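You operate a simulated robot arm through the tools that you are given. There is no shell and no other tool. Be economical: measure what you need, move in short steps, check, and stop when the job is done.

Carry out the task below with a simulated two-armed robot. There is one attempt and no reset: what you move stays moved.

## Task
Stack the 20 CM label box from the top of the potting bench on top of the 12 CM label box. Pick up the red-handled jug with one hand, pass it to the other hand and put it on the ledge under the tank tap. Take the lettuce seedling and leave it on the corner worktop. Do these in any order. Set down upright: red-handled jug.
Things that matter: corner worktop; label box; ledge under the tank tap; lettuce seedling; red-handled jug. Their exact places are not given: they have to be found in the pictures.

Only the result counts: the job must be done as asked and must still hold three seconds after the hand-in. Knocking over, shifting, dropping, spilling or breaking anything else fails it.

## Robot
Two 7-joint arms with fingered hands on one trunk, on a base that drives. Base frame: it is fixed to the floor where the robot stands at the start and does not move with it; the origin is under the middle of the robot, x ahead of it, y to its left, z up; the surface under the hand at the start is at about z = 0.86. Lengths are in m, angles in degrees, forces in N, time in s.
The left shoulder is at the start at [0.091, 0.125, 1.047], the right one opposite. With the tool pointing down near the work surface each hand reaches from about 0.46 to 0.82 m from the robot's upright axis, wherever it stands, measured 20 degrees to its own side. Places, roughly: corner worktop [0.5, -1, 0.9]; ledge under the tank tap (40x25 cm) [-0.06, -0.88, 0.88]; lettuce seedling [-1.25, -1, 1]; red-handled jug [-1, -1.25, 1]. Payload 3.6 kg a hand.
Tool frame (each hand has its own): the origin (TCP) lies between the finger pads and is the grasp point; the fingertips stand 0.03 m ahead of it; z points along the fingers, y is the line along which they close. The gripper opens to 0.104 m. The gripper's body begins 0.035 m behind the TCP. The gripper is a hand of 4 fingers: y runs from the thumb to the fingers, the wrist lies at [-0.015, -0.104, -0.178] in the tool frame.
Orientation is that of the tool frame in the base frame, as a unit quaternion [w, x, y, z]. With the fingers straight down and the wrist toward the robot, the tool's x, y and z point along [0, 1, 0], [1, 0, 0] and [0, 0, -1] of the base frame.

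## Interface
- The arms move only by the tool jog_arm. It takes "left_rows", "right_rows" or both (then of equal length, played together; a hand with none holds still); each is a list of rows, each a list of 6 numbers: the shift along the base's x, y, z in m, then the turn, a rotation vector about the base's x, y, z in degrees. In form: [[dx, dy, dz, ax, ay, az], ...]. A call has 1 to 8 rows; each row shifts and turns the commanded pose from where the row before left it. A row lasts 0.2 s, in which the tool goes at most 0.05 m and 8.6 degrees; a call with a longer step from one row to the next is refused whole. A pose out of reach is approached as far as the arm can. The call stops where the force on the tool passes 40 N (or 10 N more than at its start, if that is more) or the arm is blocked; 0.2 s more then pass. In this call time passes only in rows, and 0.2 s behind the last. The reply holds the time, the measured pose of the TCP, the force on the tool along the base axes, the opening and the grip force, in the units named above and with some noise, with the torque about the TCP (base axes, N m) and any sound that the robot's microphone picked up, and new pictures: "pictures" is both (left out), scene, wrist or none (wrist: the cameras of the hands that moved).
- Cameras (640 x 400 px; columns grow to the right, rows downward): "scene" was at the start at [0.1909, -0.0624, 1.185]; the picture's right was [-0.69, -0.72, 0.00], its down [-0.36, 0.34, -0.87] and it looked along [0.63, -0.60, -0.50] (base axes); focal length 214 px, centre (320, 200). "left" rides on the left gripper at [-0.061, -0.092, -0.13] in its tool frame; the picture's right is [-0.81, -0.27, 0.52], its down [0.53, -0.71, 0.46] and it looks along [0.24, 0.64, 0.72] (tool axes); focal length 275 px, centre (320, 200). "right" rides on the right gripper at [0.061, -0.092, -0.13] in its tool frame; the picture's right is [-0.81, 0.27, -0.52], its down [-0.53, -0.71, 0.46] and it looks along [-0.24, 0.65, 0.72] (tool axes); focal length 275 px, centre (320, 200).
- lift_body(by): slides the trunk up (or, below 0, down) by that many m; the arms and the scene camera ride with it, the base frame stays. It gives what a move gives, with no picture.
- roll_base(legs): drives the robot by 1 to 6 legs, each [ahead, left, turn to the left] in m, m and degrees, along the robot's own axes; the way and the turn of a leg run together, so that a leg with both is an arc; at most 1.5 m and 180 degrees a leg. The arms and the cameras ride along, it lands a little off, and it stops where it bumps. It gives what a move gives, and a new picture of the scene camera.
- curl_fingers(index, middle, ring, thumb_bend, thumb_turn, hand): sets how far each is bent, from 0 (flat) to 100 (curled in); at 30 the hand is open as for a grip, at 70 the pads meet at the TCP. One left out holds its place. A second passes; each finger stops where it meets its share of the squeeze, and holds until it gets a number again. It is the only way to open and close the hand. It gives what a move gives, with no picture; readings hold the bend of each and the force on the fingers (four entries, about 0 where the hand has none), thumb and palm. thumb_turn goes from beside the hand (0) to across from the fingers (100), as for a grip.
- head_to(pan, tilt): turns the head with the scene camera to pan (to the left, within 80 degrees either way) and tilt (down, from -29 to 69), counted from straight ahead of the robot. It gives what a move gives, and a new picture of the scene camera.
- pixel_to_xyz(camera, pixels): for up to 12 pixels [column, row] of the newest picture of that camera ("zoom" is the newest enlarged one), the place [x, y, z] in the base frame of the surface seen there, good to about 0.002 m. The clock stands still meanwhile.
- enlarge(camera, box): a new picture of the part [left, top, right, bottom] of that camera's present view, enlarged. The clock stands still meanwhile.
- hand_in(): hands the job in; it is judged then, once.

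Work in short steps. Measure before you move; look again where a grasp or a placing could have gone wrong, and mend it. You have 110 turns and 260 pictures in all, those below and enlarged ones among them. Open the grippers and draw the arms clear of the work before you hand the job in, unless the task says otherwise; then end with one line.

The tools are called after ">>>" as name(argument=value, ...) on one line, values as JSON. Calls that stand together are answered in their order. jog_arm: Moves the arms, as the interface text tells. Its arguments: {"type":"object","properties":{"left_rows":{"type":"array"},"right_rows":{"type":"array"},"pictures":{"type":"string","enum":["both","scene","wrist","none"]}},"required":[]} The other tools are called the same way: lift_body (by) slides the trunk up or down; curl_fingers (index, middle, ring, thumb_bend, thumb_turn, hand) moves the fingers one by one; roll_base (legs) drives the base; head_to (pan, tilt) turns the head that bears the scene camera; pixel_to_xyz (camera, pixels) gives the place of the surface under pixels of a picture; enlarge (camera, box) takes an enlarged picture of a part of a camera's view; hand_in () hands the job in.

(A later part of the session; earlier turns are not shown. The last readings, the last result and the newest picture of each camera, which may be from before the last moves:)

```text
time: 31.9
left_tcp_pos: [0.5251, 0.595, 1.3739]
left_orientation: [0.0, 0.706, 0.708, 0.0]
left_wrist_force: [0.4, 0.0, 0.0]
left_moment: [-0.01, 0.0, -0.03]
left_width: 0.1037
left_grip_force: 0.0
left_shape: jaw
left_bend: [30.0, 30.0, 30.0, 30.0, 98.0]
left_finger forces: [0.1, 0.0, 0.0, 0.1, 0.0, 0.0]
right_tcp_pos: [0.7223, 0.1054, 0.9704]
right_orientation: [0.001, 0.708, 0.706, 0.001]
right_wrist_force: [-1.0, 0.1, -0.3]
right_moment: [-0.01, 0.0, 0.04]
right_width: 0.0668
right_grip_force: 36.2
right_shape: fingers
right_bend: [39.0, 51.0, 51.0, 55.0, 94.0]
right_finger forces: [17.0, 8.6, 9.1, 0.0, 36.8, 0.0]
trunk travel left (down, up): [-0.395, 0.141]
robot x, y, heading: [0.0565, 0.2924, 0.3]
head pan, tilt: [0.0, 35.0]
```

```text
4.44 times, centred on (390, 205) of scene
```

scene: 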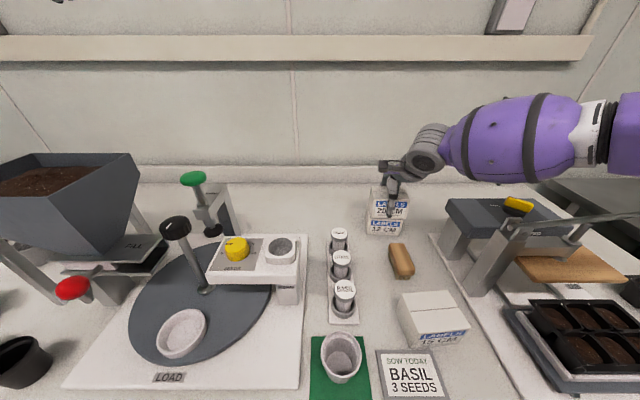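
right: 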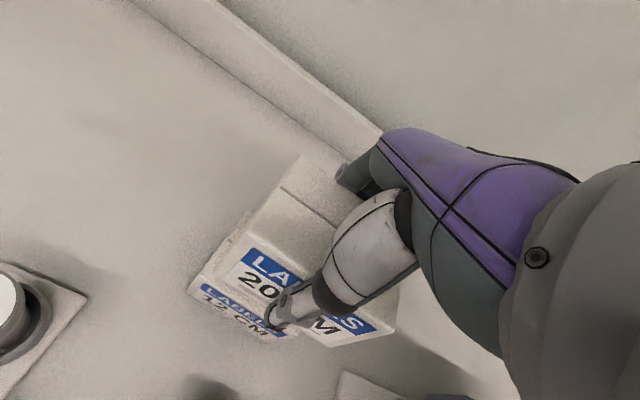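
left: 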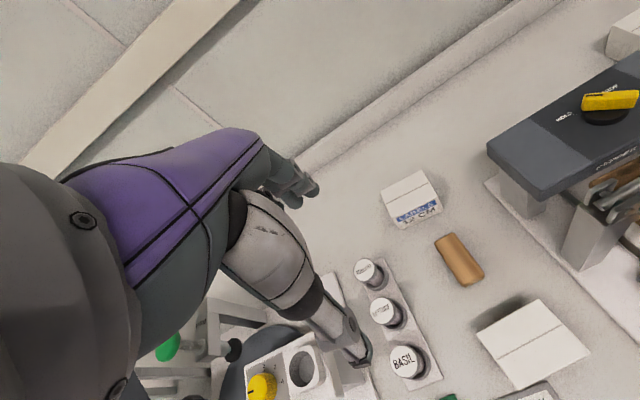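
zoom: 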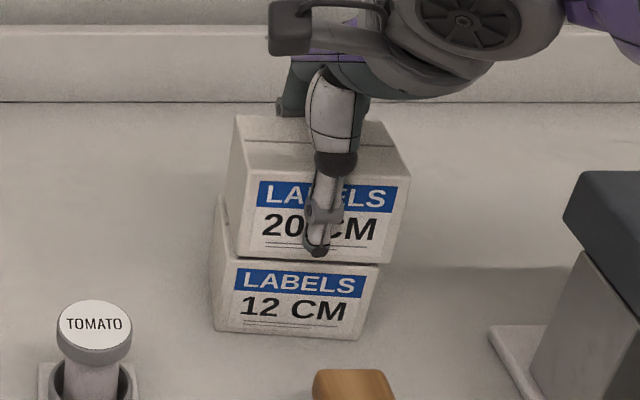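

There is no contact yet, and the upper box sits about 8 mm to the right of the lower one. I shift +0.008 in y and go on down gently.

>>> jog_arm(right_rows=[[0, 0.008, 0, 0, 0, 0], [0, 0, -0.003, 0, 0, 0], [0, 0, -0.003, 0, 0, 0]], pictures="none")

>>> enlarge(camera="scene", box=[340, 160, 440, 250])

```text
time: 32.7
left_tcp_pos: [0.5239, 0.5955, 1.3755]
left_orientation: [0.0, 0.706, 0.708, 0.001]
left_wrist_force: [-0.2, 0.2, -0.7]
left_moment: [-0.01, -0.01, -0.01]
left_width: 0.1039
left_grip_force: 0.2
left_shape: jaw
left_bend: [30.0, 30.0, 30.0, 30.0, 98.0]
left_finger forces: [0.0, 0.1, 0.0, 0.0, 0.0, 0.1]
right_tcp_pos: [0.7206, 0.1136, 0.9686]
right_orientation: [0.003, 0.707, 0.707, 0.005]
right_wrist_force: [-1.7, -3.2, 16.7]
right_moment: [0.04, -0.5, -0.04]
right_width: 0.0665
right_grip_force: 39.3
right_shape: fingers
right_bend: [39.0, 51.0, 51.0, 55.0, 94.0]
right_finger forces: [19.4, 9.3, 9.8, 0.0, 40.3, 0.0]
trunk travel left (down, up): [-0.395, 0.141]
robot x, y, heading: [0.0557, 0.2911, 0.1]
head pan, tilt: [0.0, 35.0]
```

```text
4.44 times, centred on (390, 205) of scene
```

zoom: 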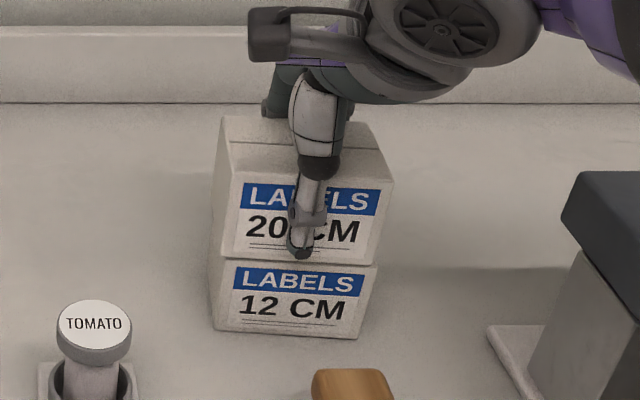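

The boxes are aligned and in contact (16.7 N). I relieve the pressure by 2 mm and open the hand.

>>> jog_arm(right_rows=[[0, 0, 0.002, 0, 0, 0]], pictures="none")

>>> curl_fingers(hand="right", index=30, middle=30, ring=30, thumb_bend=30)

>>> jog_arm(right_rows=[[0, 0, 0.02, 0, 0, 0], [0, 0, 0.04, 0, 0, 0], [0, 0, 0.04, 0, 0, 0], [-0.01, -0.01, 0.045, 0, 0, 0], [-0.03, -0.02, 0.04, 0, 0, 0], [-0.04, -0.02, 0.02, 0, 0, 0]])

>>> enlarge(camera="scene", box=[340, 160, 440, 250])

```text
time: 33.1
left_tcp_pos: [0.5235, 0.5942, 1.3752]
left_orientation: [0.0, 0.707, 0.707, 0.0]
left_wrist_force: [0.4, 0.7, 0.2]
left_moment: [-0.01, 0.03, -0.01]
left_width: 0.1038
left_grip_force: 0.1
left_shape: jaw
left_bend: [30.0, 30.0, 30.0, 30.0, 98.0]
left_finger forces: [0.0, 0.0, 0.0, 0.0, 0.1, 0.0]
right_tcp_pos: [0.7208, 0.114, 0.9684]
right_orientation: [0.002, 0.708, 0.706, 0.003]
right_wrist_force: [-0.1, -2.9, 15.5]
right_moment: [0.06, -0.56, 0.01]
right_width: 0.0665
right_grip_force: 39.9
right_shape: fingers
right_bend: [39.0, 51.0, 51.0, 55.0, 94.0]
right_finger forces: [20.2, 9.8, 10.0, 0.0, 39.7, 0.1]
trunk travel left (down, up): [-0.395, 0.141]
robot x, y, heading: [0.0559, 0.2929, 0.3]
head pan, tilt: [0.0, 35.0]
```

```text
time: 34.1
left_tcp_pos: [0.5262, 0.5951, 1.3733]
left_orientation: [0.0, 0.707, 0.708, 0.0]
left_wrist_force: [0.4, 0.0, -1.1]
left_moment: [0.05, 0.0, 0.01]
left_width: 0.1037
left_grip_force: 0.0
left_shape: jaw
left_bend: [30.0, 30.0, 30.0, 30.0, 98.0]
left_finger forces: [0.0, 0.0, 0.0, 0.0, 0.1, 0.0]
right_tcp_pos: [0.7217, 0.1133, 0.9653]
right_orientation: [0.001, 0.708, 0.707, 0.001]
right_wrist_force: [-0.6, -0.4, 0.5]
right_moment: [0.03, -0.02, 0.01]
right_width: 0.1032
right_grip_force: 0.1
right_shape: fingers
right_bend: [30.0, 30.0, 30.0, 30.0, 97.0]
right_finger forces: [0.0, 0.0, 0.0, 0.0, 0.0, 0.0]
trunk travel left (down, up): [-0.395, 0.141]
robot x, y, heading: [0.0532, 0.2912, 0.1]
head pan, tilt: [0.0, 35.0]
```

```text
refused: row 5 steps farther than a row can; nothing moved
```

```text
4.44 times, centred on (390, 205) of scene
```

zoom: 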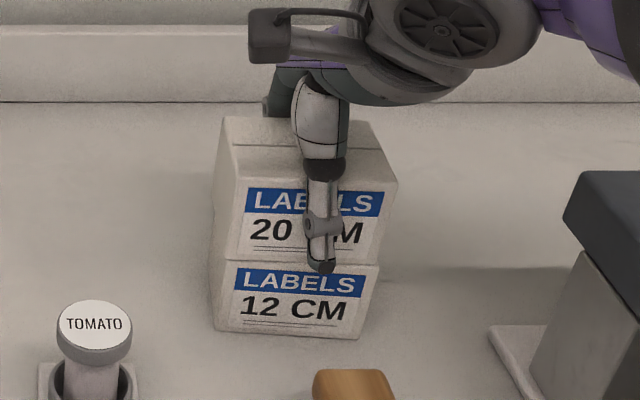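

The box is released and stacked; I withdraw straight up with legal steps.

>>> jog_arm(right_rows=[[0, 0, 0.02, 0, 0, 0], [0, 0, 0.04, 0, 0, 0], [0, 0, 0.04, 0, 0, 0], [-0.01, -0.01, 0.045, 0, 0, 0], [-0.03, -0.015, 0.035, 0, 0, 0], [-0.04, -0.02, 0.02, 0, 0, 0], [-0.04, -0.025, 0.01, 0, 0, 0], [-0.04, -0.025, 0.0, 0, 0, 0]], pictures="scene")

>>> enlarge(camera="scene", box=[340, 160, 440, 250])

```text
time: 35.9
left_tcp_pos: [0.5245, 0.5949, 1.3742]
left_orientation: [-0.001, 0.706, 0.708, 0.001]
left_wrist_force: [-0.1, -0.6, 0.4]
left_moment: [0.03, -0.03, 0.01]
left_width: 0.1035
left_grip_force: 0.0
left_shape: jaw
left_bend: [30.0, 30.0, 30.0, 30.0, 98.0]
left_finger forces: [0.1, 0.0, 0.0, 0.1, 0.0, 0.0]
right_tcp_pos: [0.5609, 0.0175, 1.1753]
right_orientation: [0.002, 0.708, 0.706, 0.002]
right_wrist_force: [-0.3, 0.2, 0.4]
right_moment: [-0.01, -0.01, 0.01]
right_width: 0.1032
right_grip_force: 0.0
right_shape: fingers
right_bend: [30.0, 30.0, 30.0, 30.0, 97.0]
right_finger forces: [0.1, 0.1, 0.2, 0.1, 0.0, 0.0]
trunk travel left (down, up): [-0.395, 0.141]
robot x, y, heading: [0.0571, 0.2917, -0.1]
head pan, tilt: [0.0, 35.0]
```

scene: 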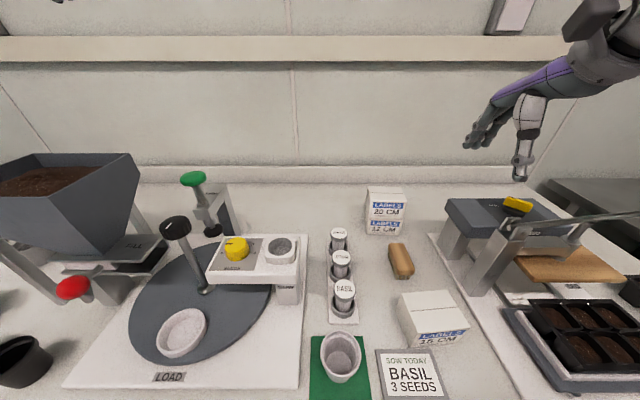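

```text
4.44 times, centred on (390, 205) of scene
```

zoom: 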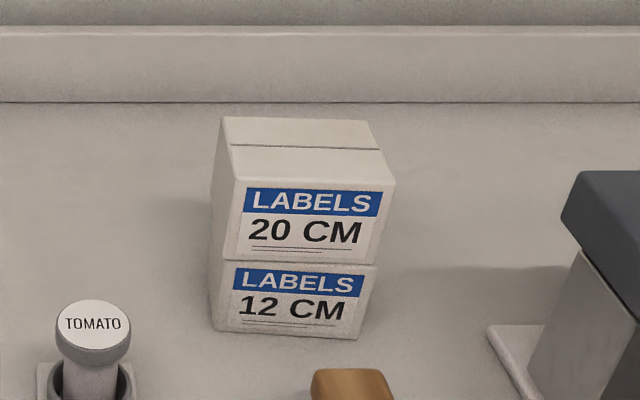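

The stack is good. I back the robot off the bench and look right toward the tank, jug and seedling.

>>> roll_base(legs=[[-0.45, 0, 0]])

>>> head_to(pan=-80, tilt=20)

```text
time: 38.6
left_tcp_pos: [0.0719, 0.5952, 1.3734]
left_orientation: [0.0, 0.704, 0.71, 0.001]
left_wrist_force: [-0.2, 0.1, 0.2]
left_moment: [0.04, -0.03, -0.01]
left_width: 0.1037
left_grip_force: 0.0
left_shape: jaw
left_bend: [30.0, 30.0, 30.0, 30.0, 98.0]
left_finger forces: [0.0, 0.0, 0.0, 0.0, 0.0, 0.0]
right_tcp_pos: [0.1127, 0.0197, 1.1757]
right_orientation: [0.001, 0.706, 0.708, 0.001]
right_wrist_force: [0.4, 0.4, -0.2]
right_moment: [-0.01, -0.01, 0.0]
right_width: 0.1031
right_grip_force: 0.0
right_shape: fingers
right_bend: [30.0, 30.0, 30.0, 30.0, 97.0]
right_finger forces: [0.0, 0.0, 0.0, 0.0, 0.0, 0.1]
trunk travel left (down, up): [-0.395, 0.141]
robot x, y, heading: [-0.3958, 0.2897, 0.6]
head pan, tilt: [0.0, 35.0]
```

scene: 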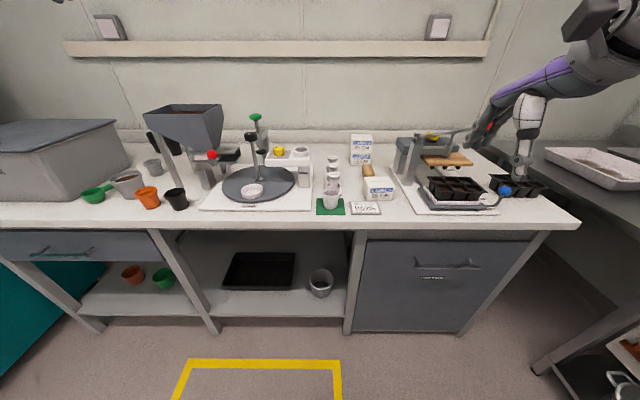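

```text
time: 40.2
left_tcp_pos: [0.0721, 0.596, 1.3729]
left_orientation: [-0.001, 0.704, 0.71, 0.0]
left_wrist_force: [0.5, 0.1, 0.3]
left_moment: [0.01, 0.01, -0.01]
left_width: 0.1036
left_grip_force: 0.0
left_shape: jaw
left_bend: [30.0, 30.0, 30.0, 30.0, 98.0]
left_finger forces: [0.0, 0.0, 0.1, 0.0, 0.0, 0.0]
right_tcp_pos: [0.1116, 0.0184, 1.1755]
right_orientation: [0.001, 0.705, 0.709, 0.001]
right_wrist_force: [0.1, -0.3, -0.6]
right_moment: [0.0, -0.01, -0.01]
right_width: 0.103
right_grip_force: 0.0
right_shape: fingers
right_bend: [30.0, 30.0, 30.0, 30.0, 97.0]
right_finger forces: [0.0, 0.0, 0.1, 0.0, 0.0, 0.0]
trunk travel left (down, up): [-0.395, 0.141]
robot x, y, heading: [-0.396, 0.2928, 0.3]
head pan, tilt: [-80.0, 20.0]
```

scene: 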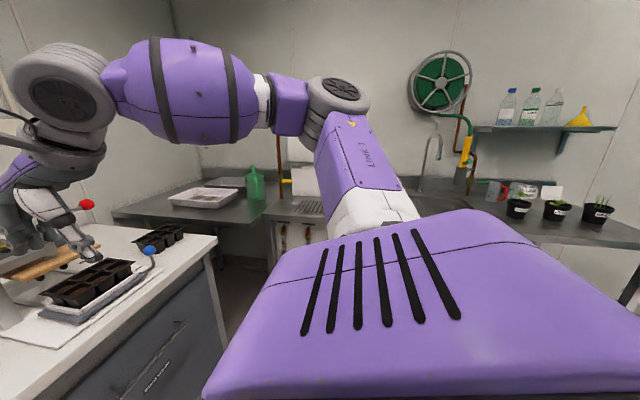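

The red-handled jug shows at (497,190) and three seedlings at (520–600,208). I back off a bit more and turn to face that counter.

>>> roll_base(legs=[[-0.25, 0, 0], [0, 0, -90]])

>>> head_to(pan=0, tilt=25)

```text
time: 45.8
left_tcp_pos: [-0.3424, -0.1826, 1.3738]
left_orientation: [-0.002, 1.0, 0.001, 0.0]
left_wrist_force: [0.0, 0.5, 0.6]
left_moment: [0.02, -0.01, 0.0]
left_width: 0.1037
left_grip_force: 0.1
left_shape: jaw
left_bend: [30.0, 30.0, 30.0, 30.0, 98.0]
left_finger forces: [0.0, 0.0, 0.1, 0.0, 0.0, 0.0]
right_tcp_pos: [-0.9197, -0.2181, 1.1738]
right_orientation: [0.001, 1.0, -0.001, 0.0]
right_wrist_force: [0.3, 0.1, 0.6]
right_moment: [-0.03, -0.02, 0.02]
right_width: 0.1035
right_grip_force: 0.1
right_shape: fingers
right_bend: [30.0, 30.0, 30.0, 30.0, 97.0]
right_finger forces: [0.0, 0.1, 0.0, 0.1, 0.1, 0.0]
trunk travel left (down, up): [-0.395, 0.141]
robot x, y, heading: [-0.6472, 0.29, -90.0]
head pan, tilt: [-80.0, 20.0]
```

scene: 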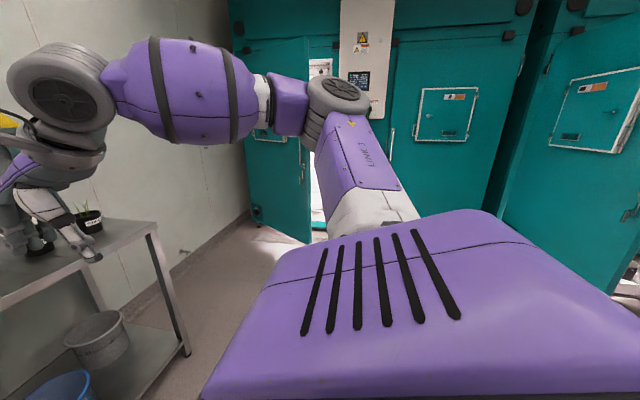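

```text
time: 47.3
left_tcp_pos: [-0.342, -0.1806, 1.3736]
left_orientation: [-0.001, 1.0, 0.0, 0.0]
left_wrist_force: [-0.1, -0.1, -0.7]
left_moment: [0.02, 0.01, 0.02]
left_width: 0.1039
left_grip_force: 0.1
left_shape: jaw
left_bend: [30.0, 30.0, 30.0, 30.0, 98.0]
left_finger forces: [0.0, 0.0, 0.0, 0.0, 0.0, 0.0]
right_tcp_pos: [-0.9199, -0.2185, 1.1766]
right_orientation: [0.001, 1.0, -0.002, 0.0]
right_wrist_force: [0.2, 0.4, -0.1]
right_moment: [0.0, 0.01, 0.03]
right_width: 0.1035
right_grip_force: 0.0
right_shape: fingers
right_bend: [30.0, 30.0, 30.0, 30.0, 97.0]
right_finger forces: [0.1, 0.0, 0.1, 0.0, 0.1, 0.0]
trunk travel left (down, up): [-0.395, 0.141]
robot x, y, heading: [-0.6481, 0.2893, -90.1]
head pan, tilt: [0.0, 25.0]
```

scene: 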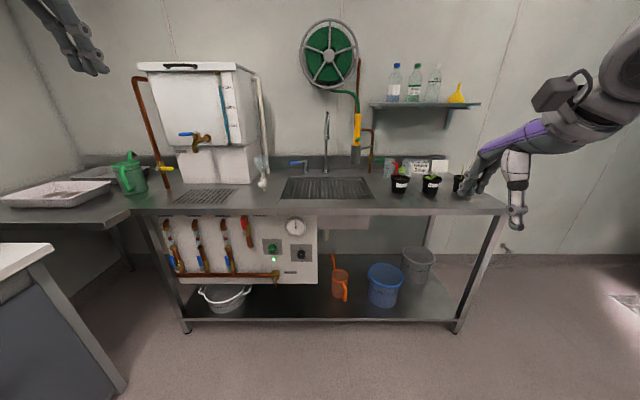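

I see the tank with its tap (195,140) and a grate ledge (205,198). I enlarge the seedling/jug area and the ledge.

>>> enlarge(camera="scene", box=[360, 130, 480, 210])

>>> pixel_to_xyz(camera="zoom", pixels=[[200, 240], [380, 260], [510, 260], [150, 180], [170, 180], [330, 190], [220, 300], [420, 310], [250, 190]])

>>> enlarge(camera="scene", box=[110, 110, 290, 220])

>>> pixel_to_xyz(camera="scene", pixels=[[205, 198], [190, 190], [235, 190], [222, 207], [175, 207], [195, 140], [215, 178], [150, 212], [460, 210], [70, 215], [110, 218], [30, 195]])

```text
5.00 times, centred on (420, 170) of scene
```

zoom: 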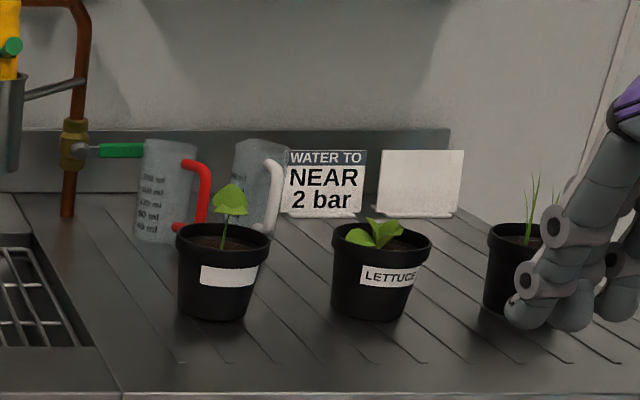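

```text
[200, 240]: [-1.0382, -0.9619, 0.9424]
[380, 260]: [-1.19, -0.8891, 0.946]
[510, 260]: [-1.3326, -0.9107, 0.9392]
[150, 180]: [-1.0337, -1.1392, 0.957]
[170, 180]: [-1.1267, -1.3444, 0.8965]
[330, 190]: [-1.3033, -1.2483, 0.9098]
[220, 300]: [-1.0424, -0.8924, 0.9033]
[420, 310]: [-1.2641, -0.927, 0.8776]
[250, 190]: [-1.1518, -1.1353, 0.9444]
```

```text
3.56 times, centred on (200, 165) of scene
```

zoom: 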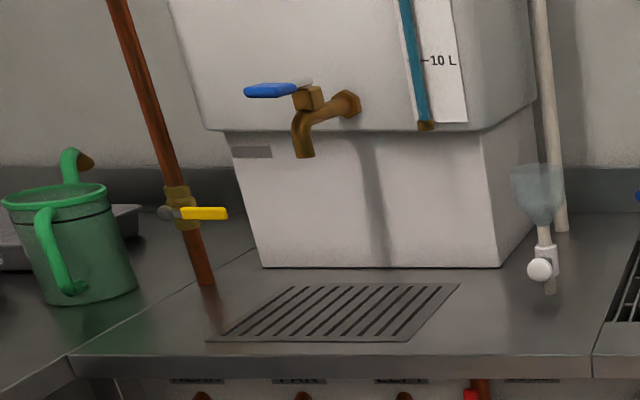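

```text
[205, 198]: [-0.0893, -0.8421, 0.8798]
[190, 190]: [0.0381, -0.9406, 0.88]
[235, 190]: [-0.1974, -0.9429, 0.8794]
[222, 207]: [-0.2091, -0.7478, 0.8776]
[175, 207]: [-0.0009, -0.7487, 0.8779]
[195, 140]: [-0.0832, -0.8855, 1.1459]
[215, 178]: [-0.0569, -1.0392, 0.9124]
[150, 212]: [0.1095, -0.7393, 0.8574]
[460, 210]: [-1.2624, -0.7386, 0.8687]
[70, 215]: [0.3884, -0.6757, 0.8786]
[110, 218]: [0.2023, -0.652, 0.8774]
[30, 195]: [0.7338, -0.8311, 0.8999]
```

The middle pot is labelled LETTUCE, at about (-1.2,-0.93), and the red-handled jug stands behind the left pot. I drive closer so the pots come into right-hand reach, staying high.

>>> roll_base(legs=[[0.55, -0.32, 0]])

>>> head_to(pan=-8, tilt=38)

```text
time: 50.9
left_tcp_pos: [-0.6642, -0.7393, 1.3729]
left_orientation: [0.0, 1.0, 0.0, 0.001]
left_wrist_force: [-0.2, 0.3, -0.4]
left_moment: [0.02, -0.03, 0.04]
left_width: 0.1037
left_grip_force: 0.1
left_shape: jaw
left_bend: [30.0, 30.0, 30.0, 30.0, 98.0]
left_finger forces: [0.0, 0.0, 0.0, 0.0, 0.0, 0.1]
right_tcp_pos: [-1.2408, -0.7733, 1.176]
right_orientation: [0.002, 1.0, -0.002, 0.0]
right_wrist_force: [-0.1, -0.2, 0.1]
right_moment: [-0.02, 0.0, 0.03]
right_width: 0.103
right_grip_force: 0.3
right_shape: fingers
right_bend: [30.0, 30.0, 30.0, 30.0, 97.0]
right_finger forces: [0.0, 0.1, 0.1, 0.0, 0.0, 0.1]
trunk travel left (down, up): [-0.395, 0.141]
robot x, y, heading: [-0.964, -0.2696, -90.1]
head pan, tilt: [0.0, 25.0]
```

scene: 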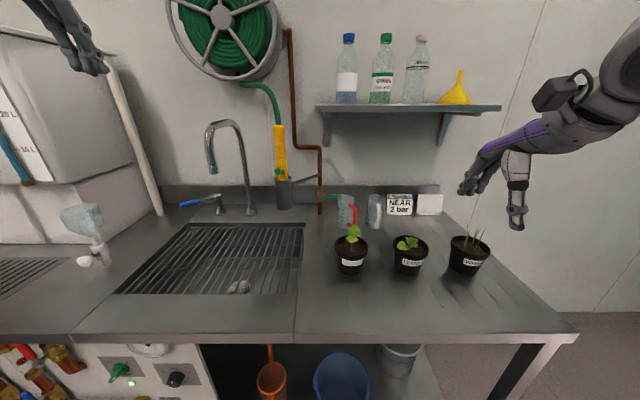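

```text
time: 51.7
left_tcp_pos: [-0.6624, -0.7372, 1.3728]
left_orientation: [-0.001, 1.0, -0.001, 0.0]
left_wrist_force: [-0.3, 0.1, 0.7]
left_moment: [-0.02, 0.0, 0.03]
left_width: 0.1039
left_grip_force: 0.0
left_shape: jaw
left_bend: [30.0, 30.0, 30.0, 30.0, 98.0]
left_finger forces: [0.0, 0.1, 0.0, 0.0, 0.0, 0.0]
right_tcp_pos: [-1.2399, -0.7742, 1.1752]
right_orientation: [0.002, 1.0, -0.001, 0.001]
right_wrist_force: [0.6, 0.2, 0.0]
right_moment: [0.03, 0.02, 0.0]
right_width: 0.1031
right_grip_force: 0.1
right_shape: fingers
right_bend: [30.0, 30.0, 30.0, 30.0, 97.0]
right_finger forces: [0.1, 0.0, 0.1, 0.0, 0.1, 0.1]
trunk travel left (down, up): [-0.395, 0.141]
robot x, y, heading: [-0.9653, -0.2693, -90.0]
head pan, tilt: [-8.0, 38.0]
```

scene: 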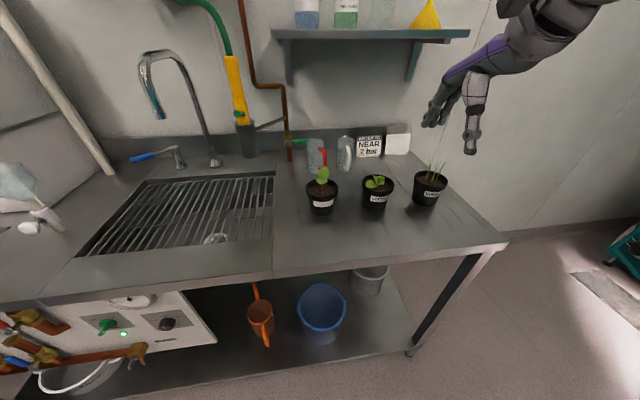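

I enlarge the pots and jugs and measure them.

>>> enlarge(camera="scene", box=[290, 125, 450, 225])

>>> pixel_to_xyz(camera="zoom", pixels=[[287, 222], [409, 222], [348, 250], [348, 205], [350, 330], [300, 310], [390, 310], [375, 222], [348, 290], [190, 230], [130, 225], [500, 200]])

>>> pixel_to_xyz(camera="zoom", pixels=[[70, 80], [70, 60], [110, 65], [72, 120], [100, 120], [130, 110], [140, 90], [128, 150], [120, 175], [85, 150], [220, 90], [200, 100]])

```text
4.00 times, centred on (370, 175) of scene
```

zoom: 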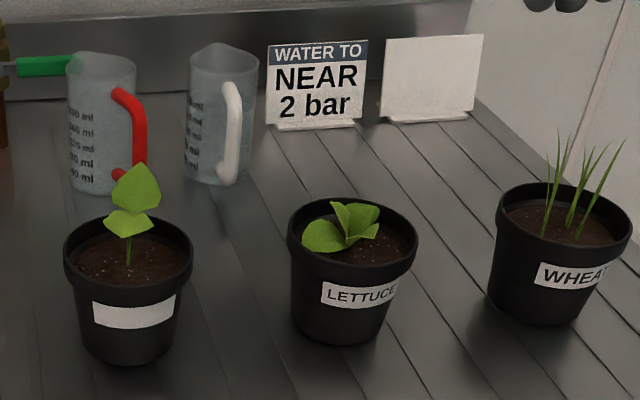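

```text
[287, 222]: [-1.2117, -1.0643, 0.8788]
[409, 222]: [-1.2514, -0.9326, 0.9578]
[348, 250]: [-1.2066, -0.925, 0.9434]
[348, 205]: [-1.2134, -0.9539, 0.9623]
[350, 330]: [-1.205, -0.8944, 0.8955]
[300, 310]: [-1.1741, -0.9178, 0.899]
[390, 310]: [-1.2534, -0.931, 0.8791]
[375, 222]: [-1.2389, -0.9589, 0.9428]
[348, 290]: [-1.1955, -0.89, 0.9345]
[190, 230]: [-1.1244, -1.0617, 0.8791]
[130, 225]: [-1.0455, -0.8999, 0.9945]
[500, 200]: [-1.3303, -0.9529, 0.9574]
```

```text
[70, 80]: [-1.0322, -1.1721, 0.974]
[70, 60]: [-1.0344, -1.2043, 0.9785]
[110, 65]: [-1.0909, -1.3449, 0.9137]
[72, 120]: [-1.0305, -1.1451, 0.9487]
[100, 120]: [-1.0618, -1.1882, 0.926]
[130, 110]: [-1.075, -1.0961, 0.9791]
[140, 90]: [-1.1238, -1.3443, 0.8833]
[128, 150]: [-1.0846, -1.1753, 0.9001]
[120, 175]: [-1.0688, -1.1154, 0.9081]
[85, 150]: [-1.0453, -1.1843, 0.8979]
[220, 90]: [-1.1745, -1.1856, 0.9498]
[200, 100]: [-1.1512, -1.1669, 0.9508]
```

The lettuce pot has its centre near (-1.21,-0.935) and its rim at z≈0.958. I measure the leaf height, then bring the right hand above the pot for a wrist view.

>>> pixel_to_xyz(camera="zoom", pixels=[[335, 205], [375, 207], [345, 215], [320, 240], [320, 225], [372, 235], [365, 212], [345, 272], [291, 240], [413, 245], [340, 198], [140, 168]])

>>> jog_arm(right_rows=[[0.0, -0.03, 0, 0, 0, 0], [0.01, -0.03, 0, 0, 0, 0], [0.01, -0.03, 0, 0, 0, 0], [0.01, -0.03, -0.02, 0, 0, 0], [0.003, -0.03, -0.03, 0, 0, 0], [0.0, -0.01, -0.03, 0, 0, 0]])

```text
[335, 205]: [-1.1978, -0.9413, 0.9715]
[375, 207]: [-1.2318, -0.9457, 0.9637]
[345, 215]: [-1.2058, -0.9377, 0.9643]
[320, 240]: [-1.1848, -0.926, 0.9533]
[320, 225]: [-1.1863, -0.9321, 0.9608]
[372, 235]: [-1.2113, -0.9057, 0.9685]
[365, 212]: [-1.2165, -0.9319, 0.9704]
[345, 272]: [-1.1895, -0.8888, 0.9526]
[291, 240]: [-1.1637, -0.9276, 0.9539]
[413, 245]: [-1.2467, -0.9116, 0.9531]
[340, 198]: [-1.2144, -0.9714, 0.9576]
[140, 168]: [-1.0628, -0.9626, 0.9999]
```

```text
time: 53.1
left_tcp_pos: [-0.6624, -0.7394, 1.373]
left_orientation: [-0.001, 1.0, 0.001, -0.001]
left_wrist_force: [0.3, 0.3, -0.3]
left_moment: [-0.03, 0.01, 0.0]
left_width: 0.1033
left_grip_force: 0.0
left_shape: jaw
left_bend: [30.0, 30.0, 30.0, 30.0, 98.0]
left_finger forces: [0.0, 0.0, 0.1, 0.0, 0.1, 0.1]
right_tcp_pos: [-1.2078, -0.9339, 1.0946]
right_orientation: [0.003, 1.0, -0.002, 0.0]
right_wrist_force: [0.2, 0.1, -0.7]
right_moment: [-0.01, -0.03, 0.03]
right_width: 0.1031
right_grip_force: 0.1
right_shape: fingers
right_bend: [30.0, 30.0, 30.0, 30.0, 97.0]
right_finger forces: [0.0, 0.1, 0.0, 0.0, 0.1, 0.1]
trunk travel left (down, up): [-0.395, 0.141]
robot x, y, heading: [-0.9637, -0.2705, -90.2]
head pan, tilt: [-8.0, 38.0]
```

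scene: 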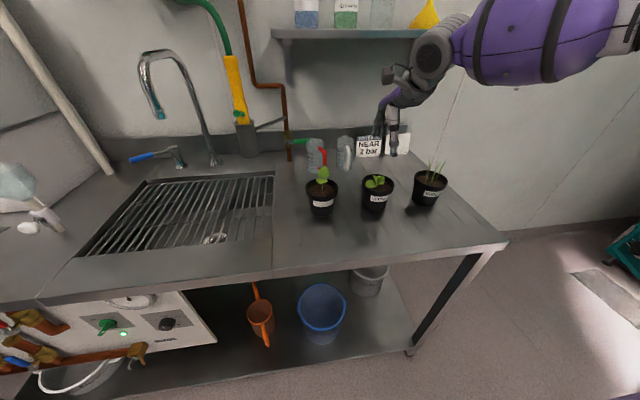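
right: 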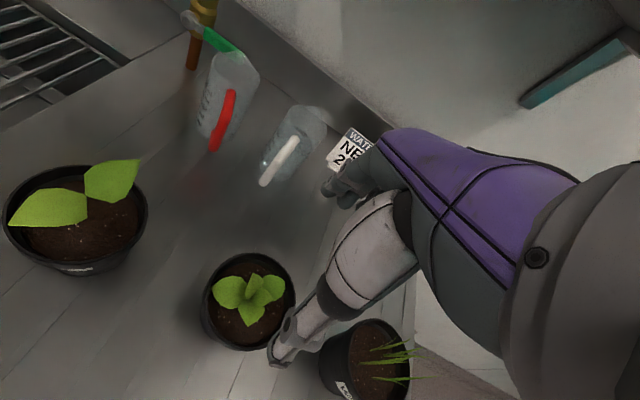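

The wrist camera sees the pot rim as an ellipse (202–295, 250–350). I take rim points for an accurate centre.

>>> pixel_to_xyz(camera="right", pixels=[[205, 295], [292, 292], [248, 253], [218, 335], [240, 348], [285, 268], [215, 270], [220, 290], [255, 310], [250, 278], [275, 285], [234, 277]])

>>> enlarge(camera="right", box=[180, 40, 360, 190])

>>> pixel_to_xyz(camera="zoom", pixels=[[110, 65], [150, 50], [280, 110], [200, 160], [165, 190], [185, 180], [130, 370], [60, 300], [110, 150], [80, 200], [175, 250], [150, 330]])

```text
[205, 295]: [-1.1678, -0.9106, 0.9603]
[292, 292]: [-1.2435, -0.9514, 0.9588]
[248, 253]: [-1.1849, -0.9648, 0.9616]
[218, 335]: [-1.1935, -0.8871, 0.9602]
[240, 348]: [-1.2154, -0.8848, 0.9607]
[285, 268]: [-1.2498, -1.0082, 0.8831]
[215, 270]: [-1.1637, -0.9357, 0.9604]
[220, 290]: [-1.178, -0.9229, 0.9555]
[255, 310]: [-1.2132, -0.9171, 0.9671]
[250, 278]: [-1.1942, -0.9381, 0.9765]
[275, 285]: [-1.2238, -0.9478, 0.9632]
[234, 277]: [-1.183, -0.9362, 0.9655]
```

```text
2.67 times, centred on (270, 115) of right
```

zoom: 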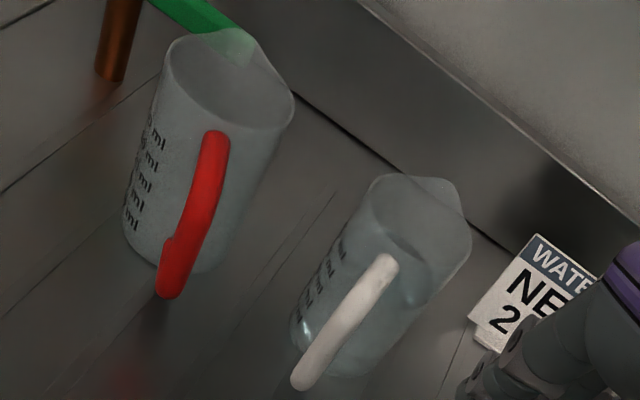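

```text
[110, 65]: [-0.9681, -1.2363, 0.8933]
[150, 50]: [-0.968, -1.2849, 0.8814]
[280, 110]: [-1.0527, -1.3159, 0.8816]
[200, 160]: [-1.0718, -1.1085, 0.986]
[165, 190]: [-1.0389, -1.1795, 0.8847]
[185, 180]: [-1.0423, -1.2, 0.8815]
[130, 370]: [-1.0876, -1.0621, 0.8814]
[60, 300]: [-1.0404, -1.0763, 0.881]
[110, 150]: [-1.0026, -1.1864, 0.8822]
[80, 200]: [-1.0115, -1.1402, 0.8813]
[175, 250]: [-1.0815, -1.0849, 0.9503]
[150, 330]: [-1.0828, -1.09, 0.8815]
```

The pot's centre is (-1.2065,-0.928), its radius 0.0435 and the leaf top 0.977. I open the fingers a bit wider and lower the hand over the rim to TCP z≈0.948.

>>> curl_fingers(hand="right", index=22, middle=22, ring=22, thumb_bend=22)

>>> jog_arm(right_rows=[[0.001, 0.006, -0.03, 0, 0, 0], [0, 0, -0.04, 0, 0, 0]])

```text
time: 54.1
left_tcp_pos: [-0.6633, -0.7391, 1.3737]
left_orientation: [-0.001, 1.0, 0.0, 0.0]
left_wrist_force: [-0.4, 0.3, -0.8]
left_moment: [0.02, -0.01, 0.03]
left_width: 0.1036
left_grip_force: 0.0
left_shape: jaw
left_bend: [30.0, 30.0, 30.0, 30.0, 98.0]
left_finger forces: [0.0, 0.1, 0.0, 0.0, 0.0, 0.0]
right_tcp_pos: [-1.2089, -0.9338, 1.0959]
right_orientation: [0.002, 1.0, -0.002, 0.0]
right_wrist_force: [-0.6, 0.0, 0.3]
right_moment: [0.0, 0.0, 0.01]
right_width: 0.121
right_grip_force: 0.0
right_shape: fingers
right_bend: [22.0, 22.0, 22.0, 22.0, 97.0]
right_finger forces: [0.0, 0.0, 0.1, 0.0, 0.0, 0.0]
trunk travel left (down, up): [-0.395, 0.141]
robot x, y, heading: [-0.9703, -0.2667, -90.0]
head pan, tilt: [-8.0, 38.0]
```

```text
time: 54.7
left_tcp_pos: [-0.6634, -0.7404, 1.3729]
left_orientation: [-0.001, 1.0, -0.001, 0.0]
left_wrist_force: [-0.2, -0.7, -0.3]
left_moment: [0.02, 0.01, 0.01]
left_width: 0.1039
left_grip_force: 0.1
left_shape: jaw
left_bend: [30.0, 30.0, 30.0, 30.0, 98.0]
left_finger forces: [0.1, 0.0, 0.1, 0.0, 0.0, 0.1]
right_tcp_pos: [-1.2078, -0.9297, 1.0248]
right_orientation: [0.002, 1.0, -0.001, 0.001]
right_wrist_force: [-1.0, 0.0, 0.3]
right_moment: [0.0, 0.0, -0.01]
right_width: 0.1211
right_grip_force: 0.2
right_shape: fingers
right_bend: [22.0, 22.0, 22.0, 22.0, 97.0]
right_finger forces: [0.0, 0.1, 0.0, 0.0, 0.0, 0.0]
trunk travel left (down, up): [-0.395, 0.141]
robot x, y, heading: [-0.9675, -0.2703, -90.1]
head pan, tilt: [-8.0, 38.0]
```

scene: 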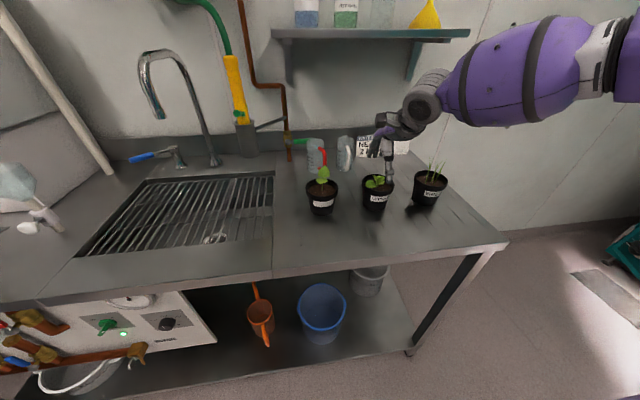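
right: 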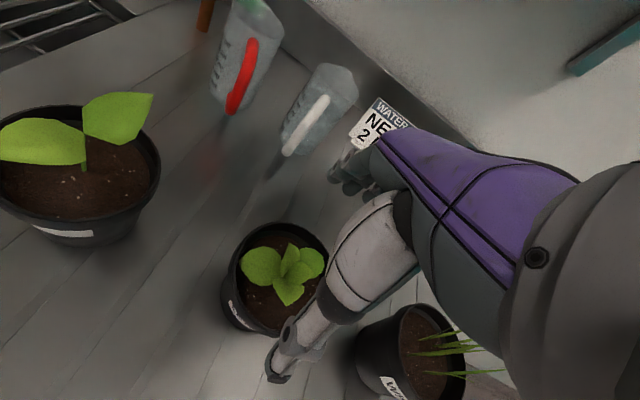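

It is centred over the pot. I descend the remaining 0.076 in slow steps and close.

>>> jog_arm(right_rows=[[0.001, 0.001, -0.03, 0, 0, 0], [0, 0, -0.026, 0, 0, 0], [0, 0, -0.02, 0, 0, 0]])

>>> curl_fingers(hand="right", index=65, middle=65, ring=65, thumb_bend=65)

```text
time: 55.5
left_tcp_pos: [-0.6633, -0.7391, 1.373]
left_orientation: [-0.001, 1.0, 0.0, 0.0]
left_wrist_force: [-0.2, 0.5, 0.1]
left_moment: [0.0, 0.02, -0.03]
left_width: 0.1036
left_grip_force: 0.0
left_shape: jaw
left_bend: [30.0, 30.0, 30.0, 30.0, 98.0]
left_finger forces: [0.0, 0.0, 0.1, 0.0, 0.0, 0.1]
right_tcp_pos: [-1.2047, -0.9269, 0.949]
right_orientation: [0.001, 1.0, -0.002, 0.001]
right_wrist_force: [0.2, -0.2, -0.3]
right_moment: [0.01, 0.01, -0.01]
right_width: 0.1211
right_grip_force: 0.1
right_shape: fingers
right_bend: [22.0, 22.0, 22.0, 22.0, 97.0]
right_finger forces: [0.0, 0.0, 0.0, 0.0, 0.0, 0.0]
trunk travel left (down, up): [-0.395, 0.141]
robot x, y, heading: [-0.9696, -0.2683, -90.0]
head pan, tilt: [-8.0, 38.0]
```

scene: 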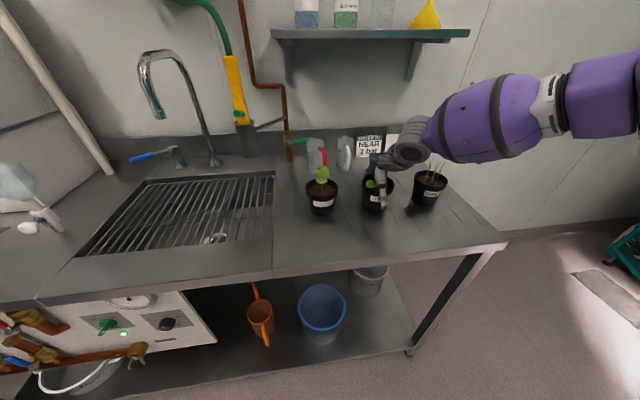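
right: 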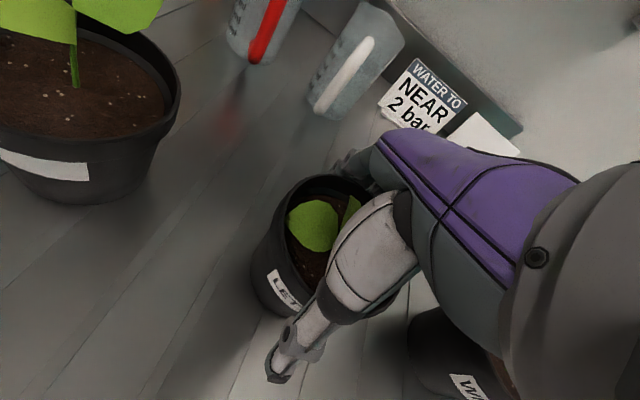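

```text
time: 56.5
left_tcp_pos: [-0.6633, -0.7382, 1.3735]
left_orientation: [0.0, 1.0, 0.0, -0.001]
left_wrist_force: [0.5, -0.1, 0.4]
left_moment: [0.06, 0.03, -0.01]
left_width: 0.1036
left_grip_force: 0.0
left_shape: jaw
left_bend: [30.0, 30.0, 30.0, 30.0, 98.0]
left_finger forces: [0.0, 0.0, 0.1, 0.0, 0.1, 0.0]
right_tcp_pos: [-1.2052, -0.9263, 0.9499]
right_orientation: [0.004, 1.0, -0.001, 0.0]
right_wrist_force: [-1.2, -1.3, 5.8]
right_moment: [-0.37, 0.18, -0.02]
right_width: 0.0919
right_grip_force: 37.4
right_shape: fingers
right_bend: [27.0, 45.0, 50.0, 48.0, 94.0]
right_finger forces: [19.1, 9.1, 8.0, 0.1, 39.4, 0.1]
trunk travel left (down, up): [-0.395, 0.141]
robot x, y, heading: [-0.9643, -0.2683, -90.0]
head pan, tilt: [-8.0, 38.0]
```

The pot is gripped (37 N). I lift it a little and look.

>>> jog_arm(right_rows=[[0, 0, 0.03, 0, 0, 0], [0, 0, 0.04, 0, 0, 0], [0, 0, 0.04, 0, 0, 0], [0, 0, 0.04, 0, 0, 0], [0, 0.02, 0.04, 0, 0, 0], [0, 0.03, 0.03, 0, 0, 0]])

```text
time: 57.9
left_tcp_pos: [-0.6632, -0.7381, 1.3731]
left_orientation: [0.0, 1.0, 0.0, 0.001]
left_wrist_force: [-0.3, 0.1, 1.0]
left_moment: [-0.02, -0.01, 0.01]
left_width: 0.1036
left_grip_force: 0.1
left_shape: jaw
left_bend: [30.0, 30.0, 30.0, 30.0, 98.0]
left_finger forces: [0.1, 0.0, 0.0, 0.0, 0.0, 0.1]
right_tcp_pos: [-1.2053, -0.8752, 1.1705]
right_orientation: [0.001, 1.0, -0.002, -0.001]
right_wrist_force: [0.7, -0.4, -2.3]
right_moment: [-0.03, 0.0, -0.01]
right_width: 0.0912
right_grip_force: 35.8
right_shape: fingers
right_bend: [27.0, 45.0, 51.0, 49.0, 94.0]
right_finger forces: [17.9, 8.7, 8.1, 0.0, 38.3, 0.0]
trunk travel left (down, up): [-0.395, 0.141]
robot x, y, heading: [-0.9665, -0.2682, -89.9]
head pan, tilt: [-8.0, 38.0]
```

scene: 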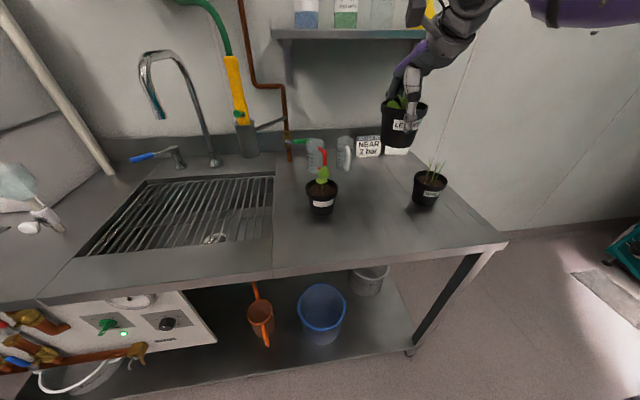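
right: 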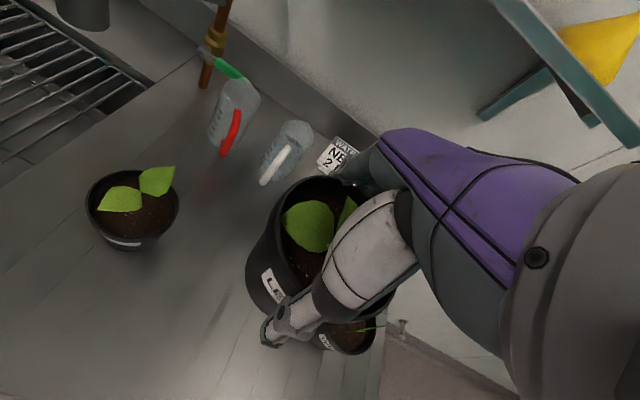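

The lettuce pot is held firmly. I drive back, then left past the tank, and turn toward the corner worktop.

>>> roll_base(legs=[[-0.4, 0, 0], [0, 0.85, 0], [0, 0, 50]])

>>> head_to(pan=-25, tilt=35)

```text
time: 70.0
left_tcp_pos: [0.4405, 0.0566, 1.373]
left_orientation: [0.0, 0.908, 0.418, -0.001]
left_wrist_force: [-1.2, -0.2, -0.3]
left_moment: [-0.01, -0.01, -0.02]
left_width: 0.1037
left_grip_force: 0.0
left_shape: jaw
left_bend: [30.0, 30.0, 30.0, 30.0, 98.0]
left_finger forces: [0.0, 0.1, 0.0, 0.0, 0.0, 0.0]
right_tcp_pos: [0.1939, -0.4453, 1.1691]
right_orientation: [0.002, 0.909, 0.417, 0.001]
right_wrist_force: [0.0, 0.0, -3.3]
right_moment: [-0.01, 0.01, -0.01]
right_width: 0.0907
right_grip_force: 35.6
right_shape: fingers
right_bend: [27.0, 46.0, 51.0, 49.0, 94.0]
right_finger forces: [17.1, 8.5, 8.1, 0.0, 37.0, 0.0]
trunk travel left (down, up): [-0.395, 0.141]
robot x, y, heading: [-0.1144, 0.1315, -40.4]
head pan, tilt: [-8.0, 38.0]
```

scene: 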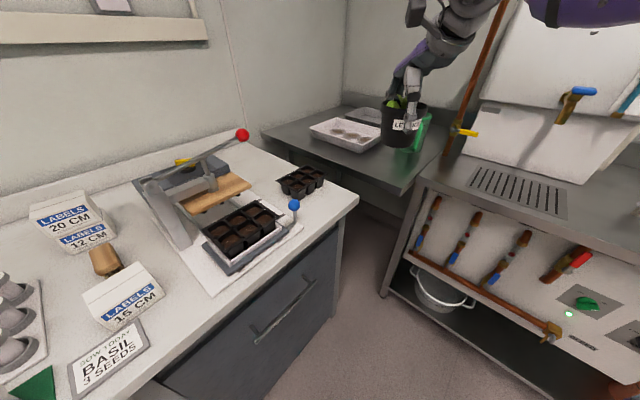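

```text
time: 70.8
left_tcp_pos: [0.4407, 0.0564, 1.373]
left_orientation: [-0.001, 0.908, 0.418, 0.0]
left_wrist_force: [0.0, -0.9, -0.1]
left_moment: [-0.03, 0.0, -0.01]
left_width: 0.1037
left_grip_force: 0.1
left_shape: jaw
left_bend: [30.0, 30.0, 30.0, 30.0, 98.0]
left_finger forces: [0.0, 0.0, 0.0, 0.0, 0.0, 0.0]
right_tcp_pos: [0.1937, -0.445, 1.1702]
right_orientation: [0.0, 0.909, 0.417, 0.0]
right_wrist_force: [0.5, 0.4, -3.1]
right_moment: [0.0, 0.02, -0.01]
right_width: 0.0906
right_grip_force: 35.9
right_shape: fingers
right_bend: [27.0, 46.0, 51.0, 49.0, 94.0]
right_finger forces: [17.1, 8.6, 8.0, 0.1, 36.9, 0.0]
trunk travel left (down, up): [-0.395, 0.141]
robot x, y, heading: [-0.1121, 0.1285, -40.5]
head pan, tilt: [-25.0, 35.0]
```

scene: 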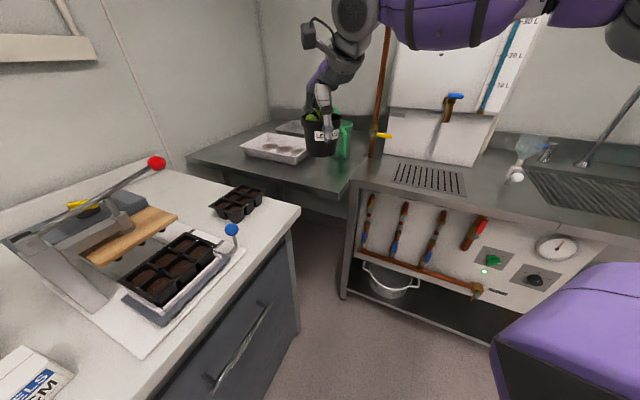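

I measure the free part of the corner worktop (pixels 220–340, 160–190) and the obstacles around it.

>>> pixel_to_xyz(camera="scene", pixels=[[230, 165], [260, 170], [290, 175], [320, 180], [325, 190], [195, 160], [270, 158], [305, 157], [350, 155], [330, 165], [290, 188], [250, 150]])

```text
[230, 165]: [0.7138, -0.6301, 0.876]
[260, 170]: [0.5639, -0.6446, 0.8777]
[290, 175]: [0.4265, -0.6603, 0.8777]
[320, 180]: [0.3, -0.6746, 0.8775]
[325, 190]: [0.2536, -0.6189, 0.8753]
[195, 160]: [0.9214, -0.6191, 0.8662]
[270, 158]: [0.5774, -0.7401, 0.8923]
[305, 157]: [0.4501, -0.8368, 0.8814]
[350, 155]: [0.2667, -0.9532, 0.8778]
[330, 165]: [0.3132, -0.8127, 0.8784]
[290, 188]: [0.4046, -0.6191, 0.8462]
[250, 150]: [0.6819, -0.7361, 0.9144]
```

The front edge is at y≈-0.615, so a free spot is (0.385,-0.715). I check where the right forearm and elbow lie, because of the tank tap.

>>> pixel_to_xyz(camera="scene", pixels=[[400, 20], [440, 30], [490, 20], [620, 40], [560, 10], [600, 10], [455, 97], [420, 80], [430, 130], [350, 30], [580, 320]])

```text
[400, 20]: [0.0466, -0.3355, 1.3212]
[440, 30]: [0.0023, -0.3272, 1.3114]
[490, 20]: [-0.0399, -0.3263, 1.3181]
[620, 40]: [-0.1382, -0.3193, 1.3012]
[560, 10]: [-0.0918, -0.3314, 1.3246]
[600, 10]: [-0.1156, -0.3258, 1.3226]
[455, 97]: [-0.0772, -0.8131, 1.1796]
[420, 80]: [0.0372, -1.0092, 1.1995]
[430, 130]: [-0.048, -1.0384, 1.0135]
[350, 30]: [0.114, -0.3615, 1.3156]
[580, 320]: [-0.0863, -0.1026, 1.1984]
```

The forearm lies about 0.45 m to the robot's right-front. I turn 10° more to the right while moving in, which keeps the elbow away from the tap (-0.08,-0.81,1.18).

>>> roll_base(legs=[[0.203, -0.064, -10]])

>>> jog_arm(right_rows=[[0.03, 0.0, 0, 0, 0, 0], [0.03, 0.0, 0, 0, 0, 0], [0.03, 0, 0, 0, 0, 0], [0.03, 0, 0, 0, 0, 0], [0.03, 0, 0, 0, 0, 0], [0.02, 0, 0, 0, 0, 0]])

```text
time: 72.5
left_tcp_pos: [0.5152, -0.2291, 1.3736]
left_orientation: [-0.001, 0.941, 0.338, -0.001]
left_wrist_force: [0.2, 0.0, 0.1]
left_moment: [-0.02, 0.01, 0.0]
left_width: 0.1037
left_grip_force: 0.0
left_shape: jaw
left_bend: [30.0, 30.0, 30.0, 30.0, 98.0]
left_finger forces: [0.0, 0.0, 0.0, 0.0, 0.0, 0.0]
right_tcp_pos: [0.1841, -0.68, 1.1693]
right_orientation: [0.001, 0.942, 0.335, 0.001]
right_wrist_force: [0.3, 0.0, -2.1]
right_moment: [0.04, 0.01, 0.01]
right_width: 0.0907
right_grip_force: 35.2
right_shape: fingers
right_bend: [27.0, 46.0, 51.0, 49.0, 94.0]
right_finger forces: [17.1, 8.6, 8.1, 0.0, 37.0, 0.0]
trunk travel left (down, up): [-0.395, 0.141]
robot x, y, heading: [-0.0189, -0.0595, -50.8]
head pan, tilt: [-25.0, 35.0]
```

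scene: 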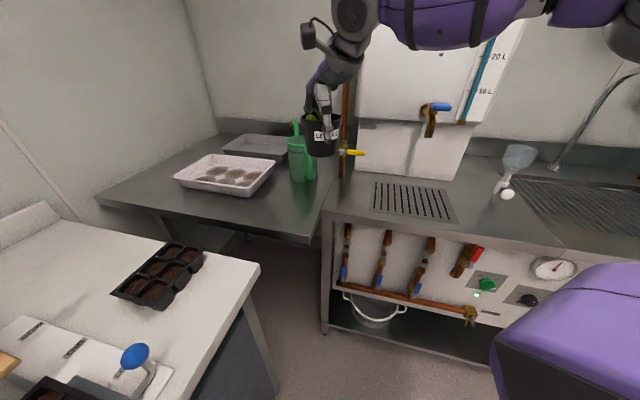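

```text
time: 73.9
left_tcp_pos: [0.5156, -0.2284, 1.3737]
left_orientation: [0.0, 0.941, 0.338, 0.0]
left_wrist_force: [0.1, -0.2, -0.2]
left_moment: [-0.04, -0.03, -0.01]
left_width: 0.1036
left_grip_force: 0.1
left_shape: jaw
left_bend: [30.0, 30.0, 30.0, 30.0, 98.0]
left_finger forces: [0.1, 0.0, 0.1, 0.0, 0.0, 0.0]
right_tcp_pos: [0.273, -0.6802, 1.1707]
right_orientation: [0.002, 0.942, 0.335, 0.001]
right_wrist_force: [0.1, -0.3, -2.4]
right_moment: [-0.02, 0.01, 0.06]
right_width: 0.0902
right_grip_force: 34.9
right_shape: fingers
right_bend: [27.0, 46.0, 52.0, 50.0, 94.0]
right_finger forces: [16.9, 8.9, 9.4, 0.1, 35.4, 0.1]
right hand out of reach, approached as far as the arm can: row 4, 5, 6
trunk travel left (down, up): [-0.395, 0.141]
robot x, y, heading: [-0.0155, -0.0567, -50.4]
head pan, tilt: [-25.0, 35.0]
```

scene: 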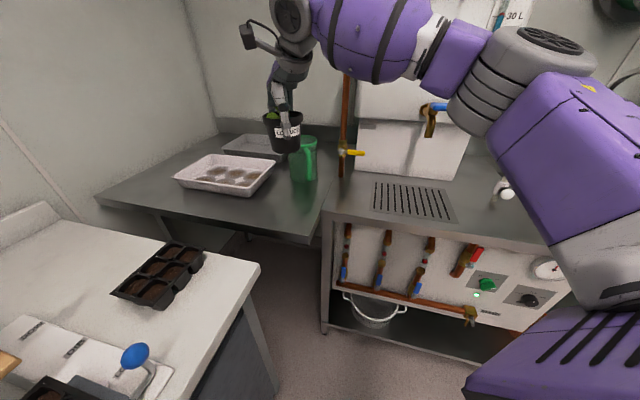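
right: 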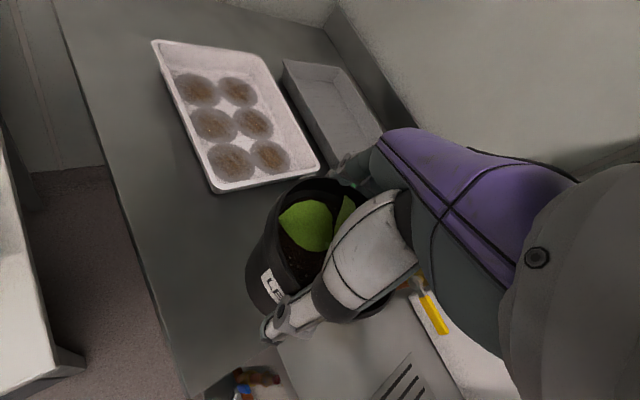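

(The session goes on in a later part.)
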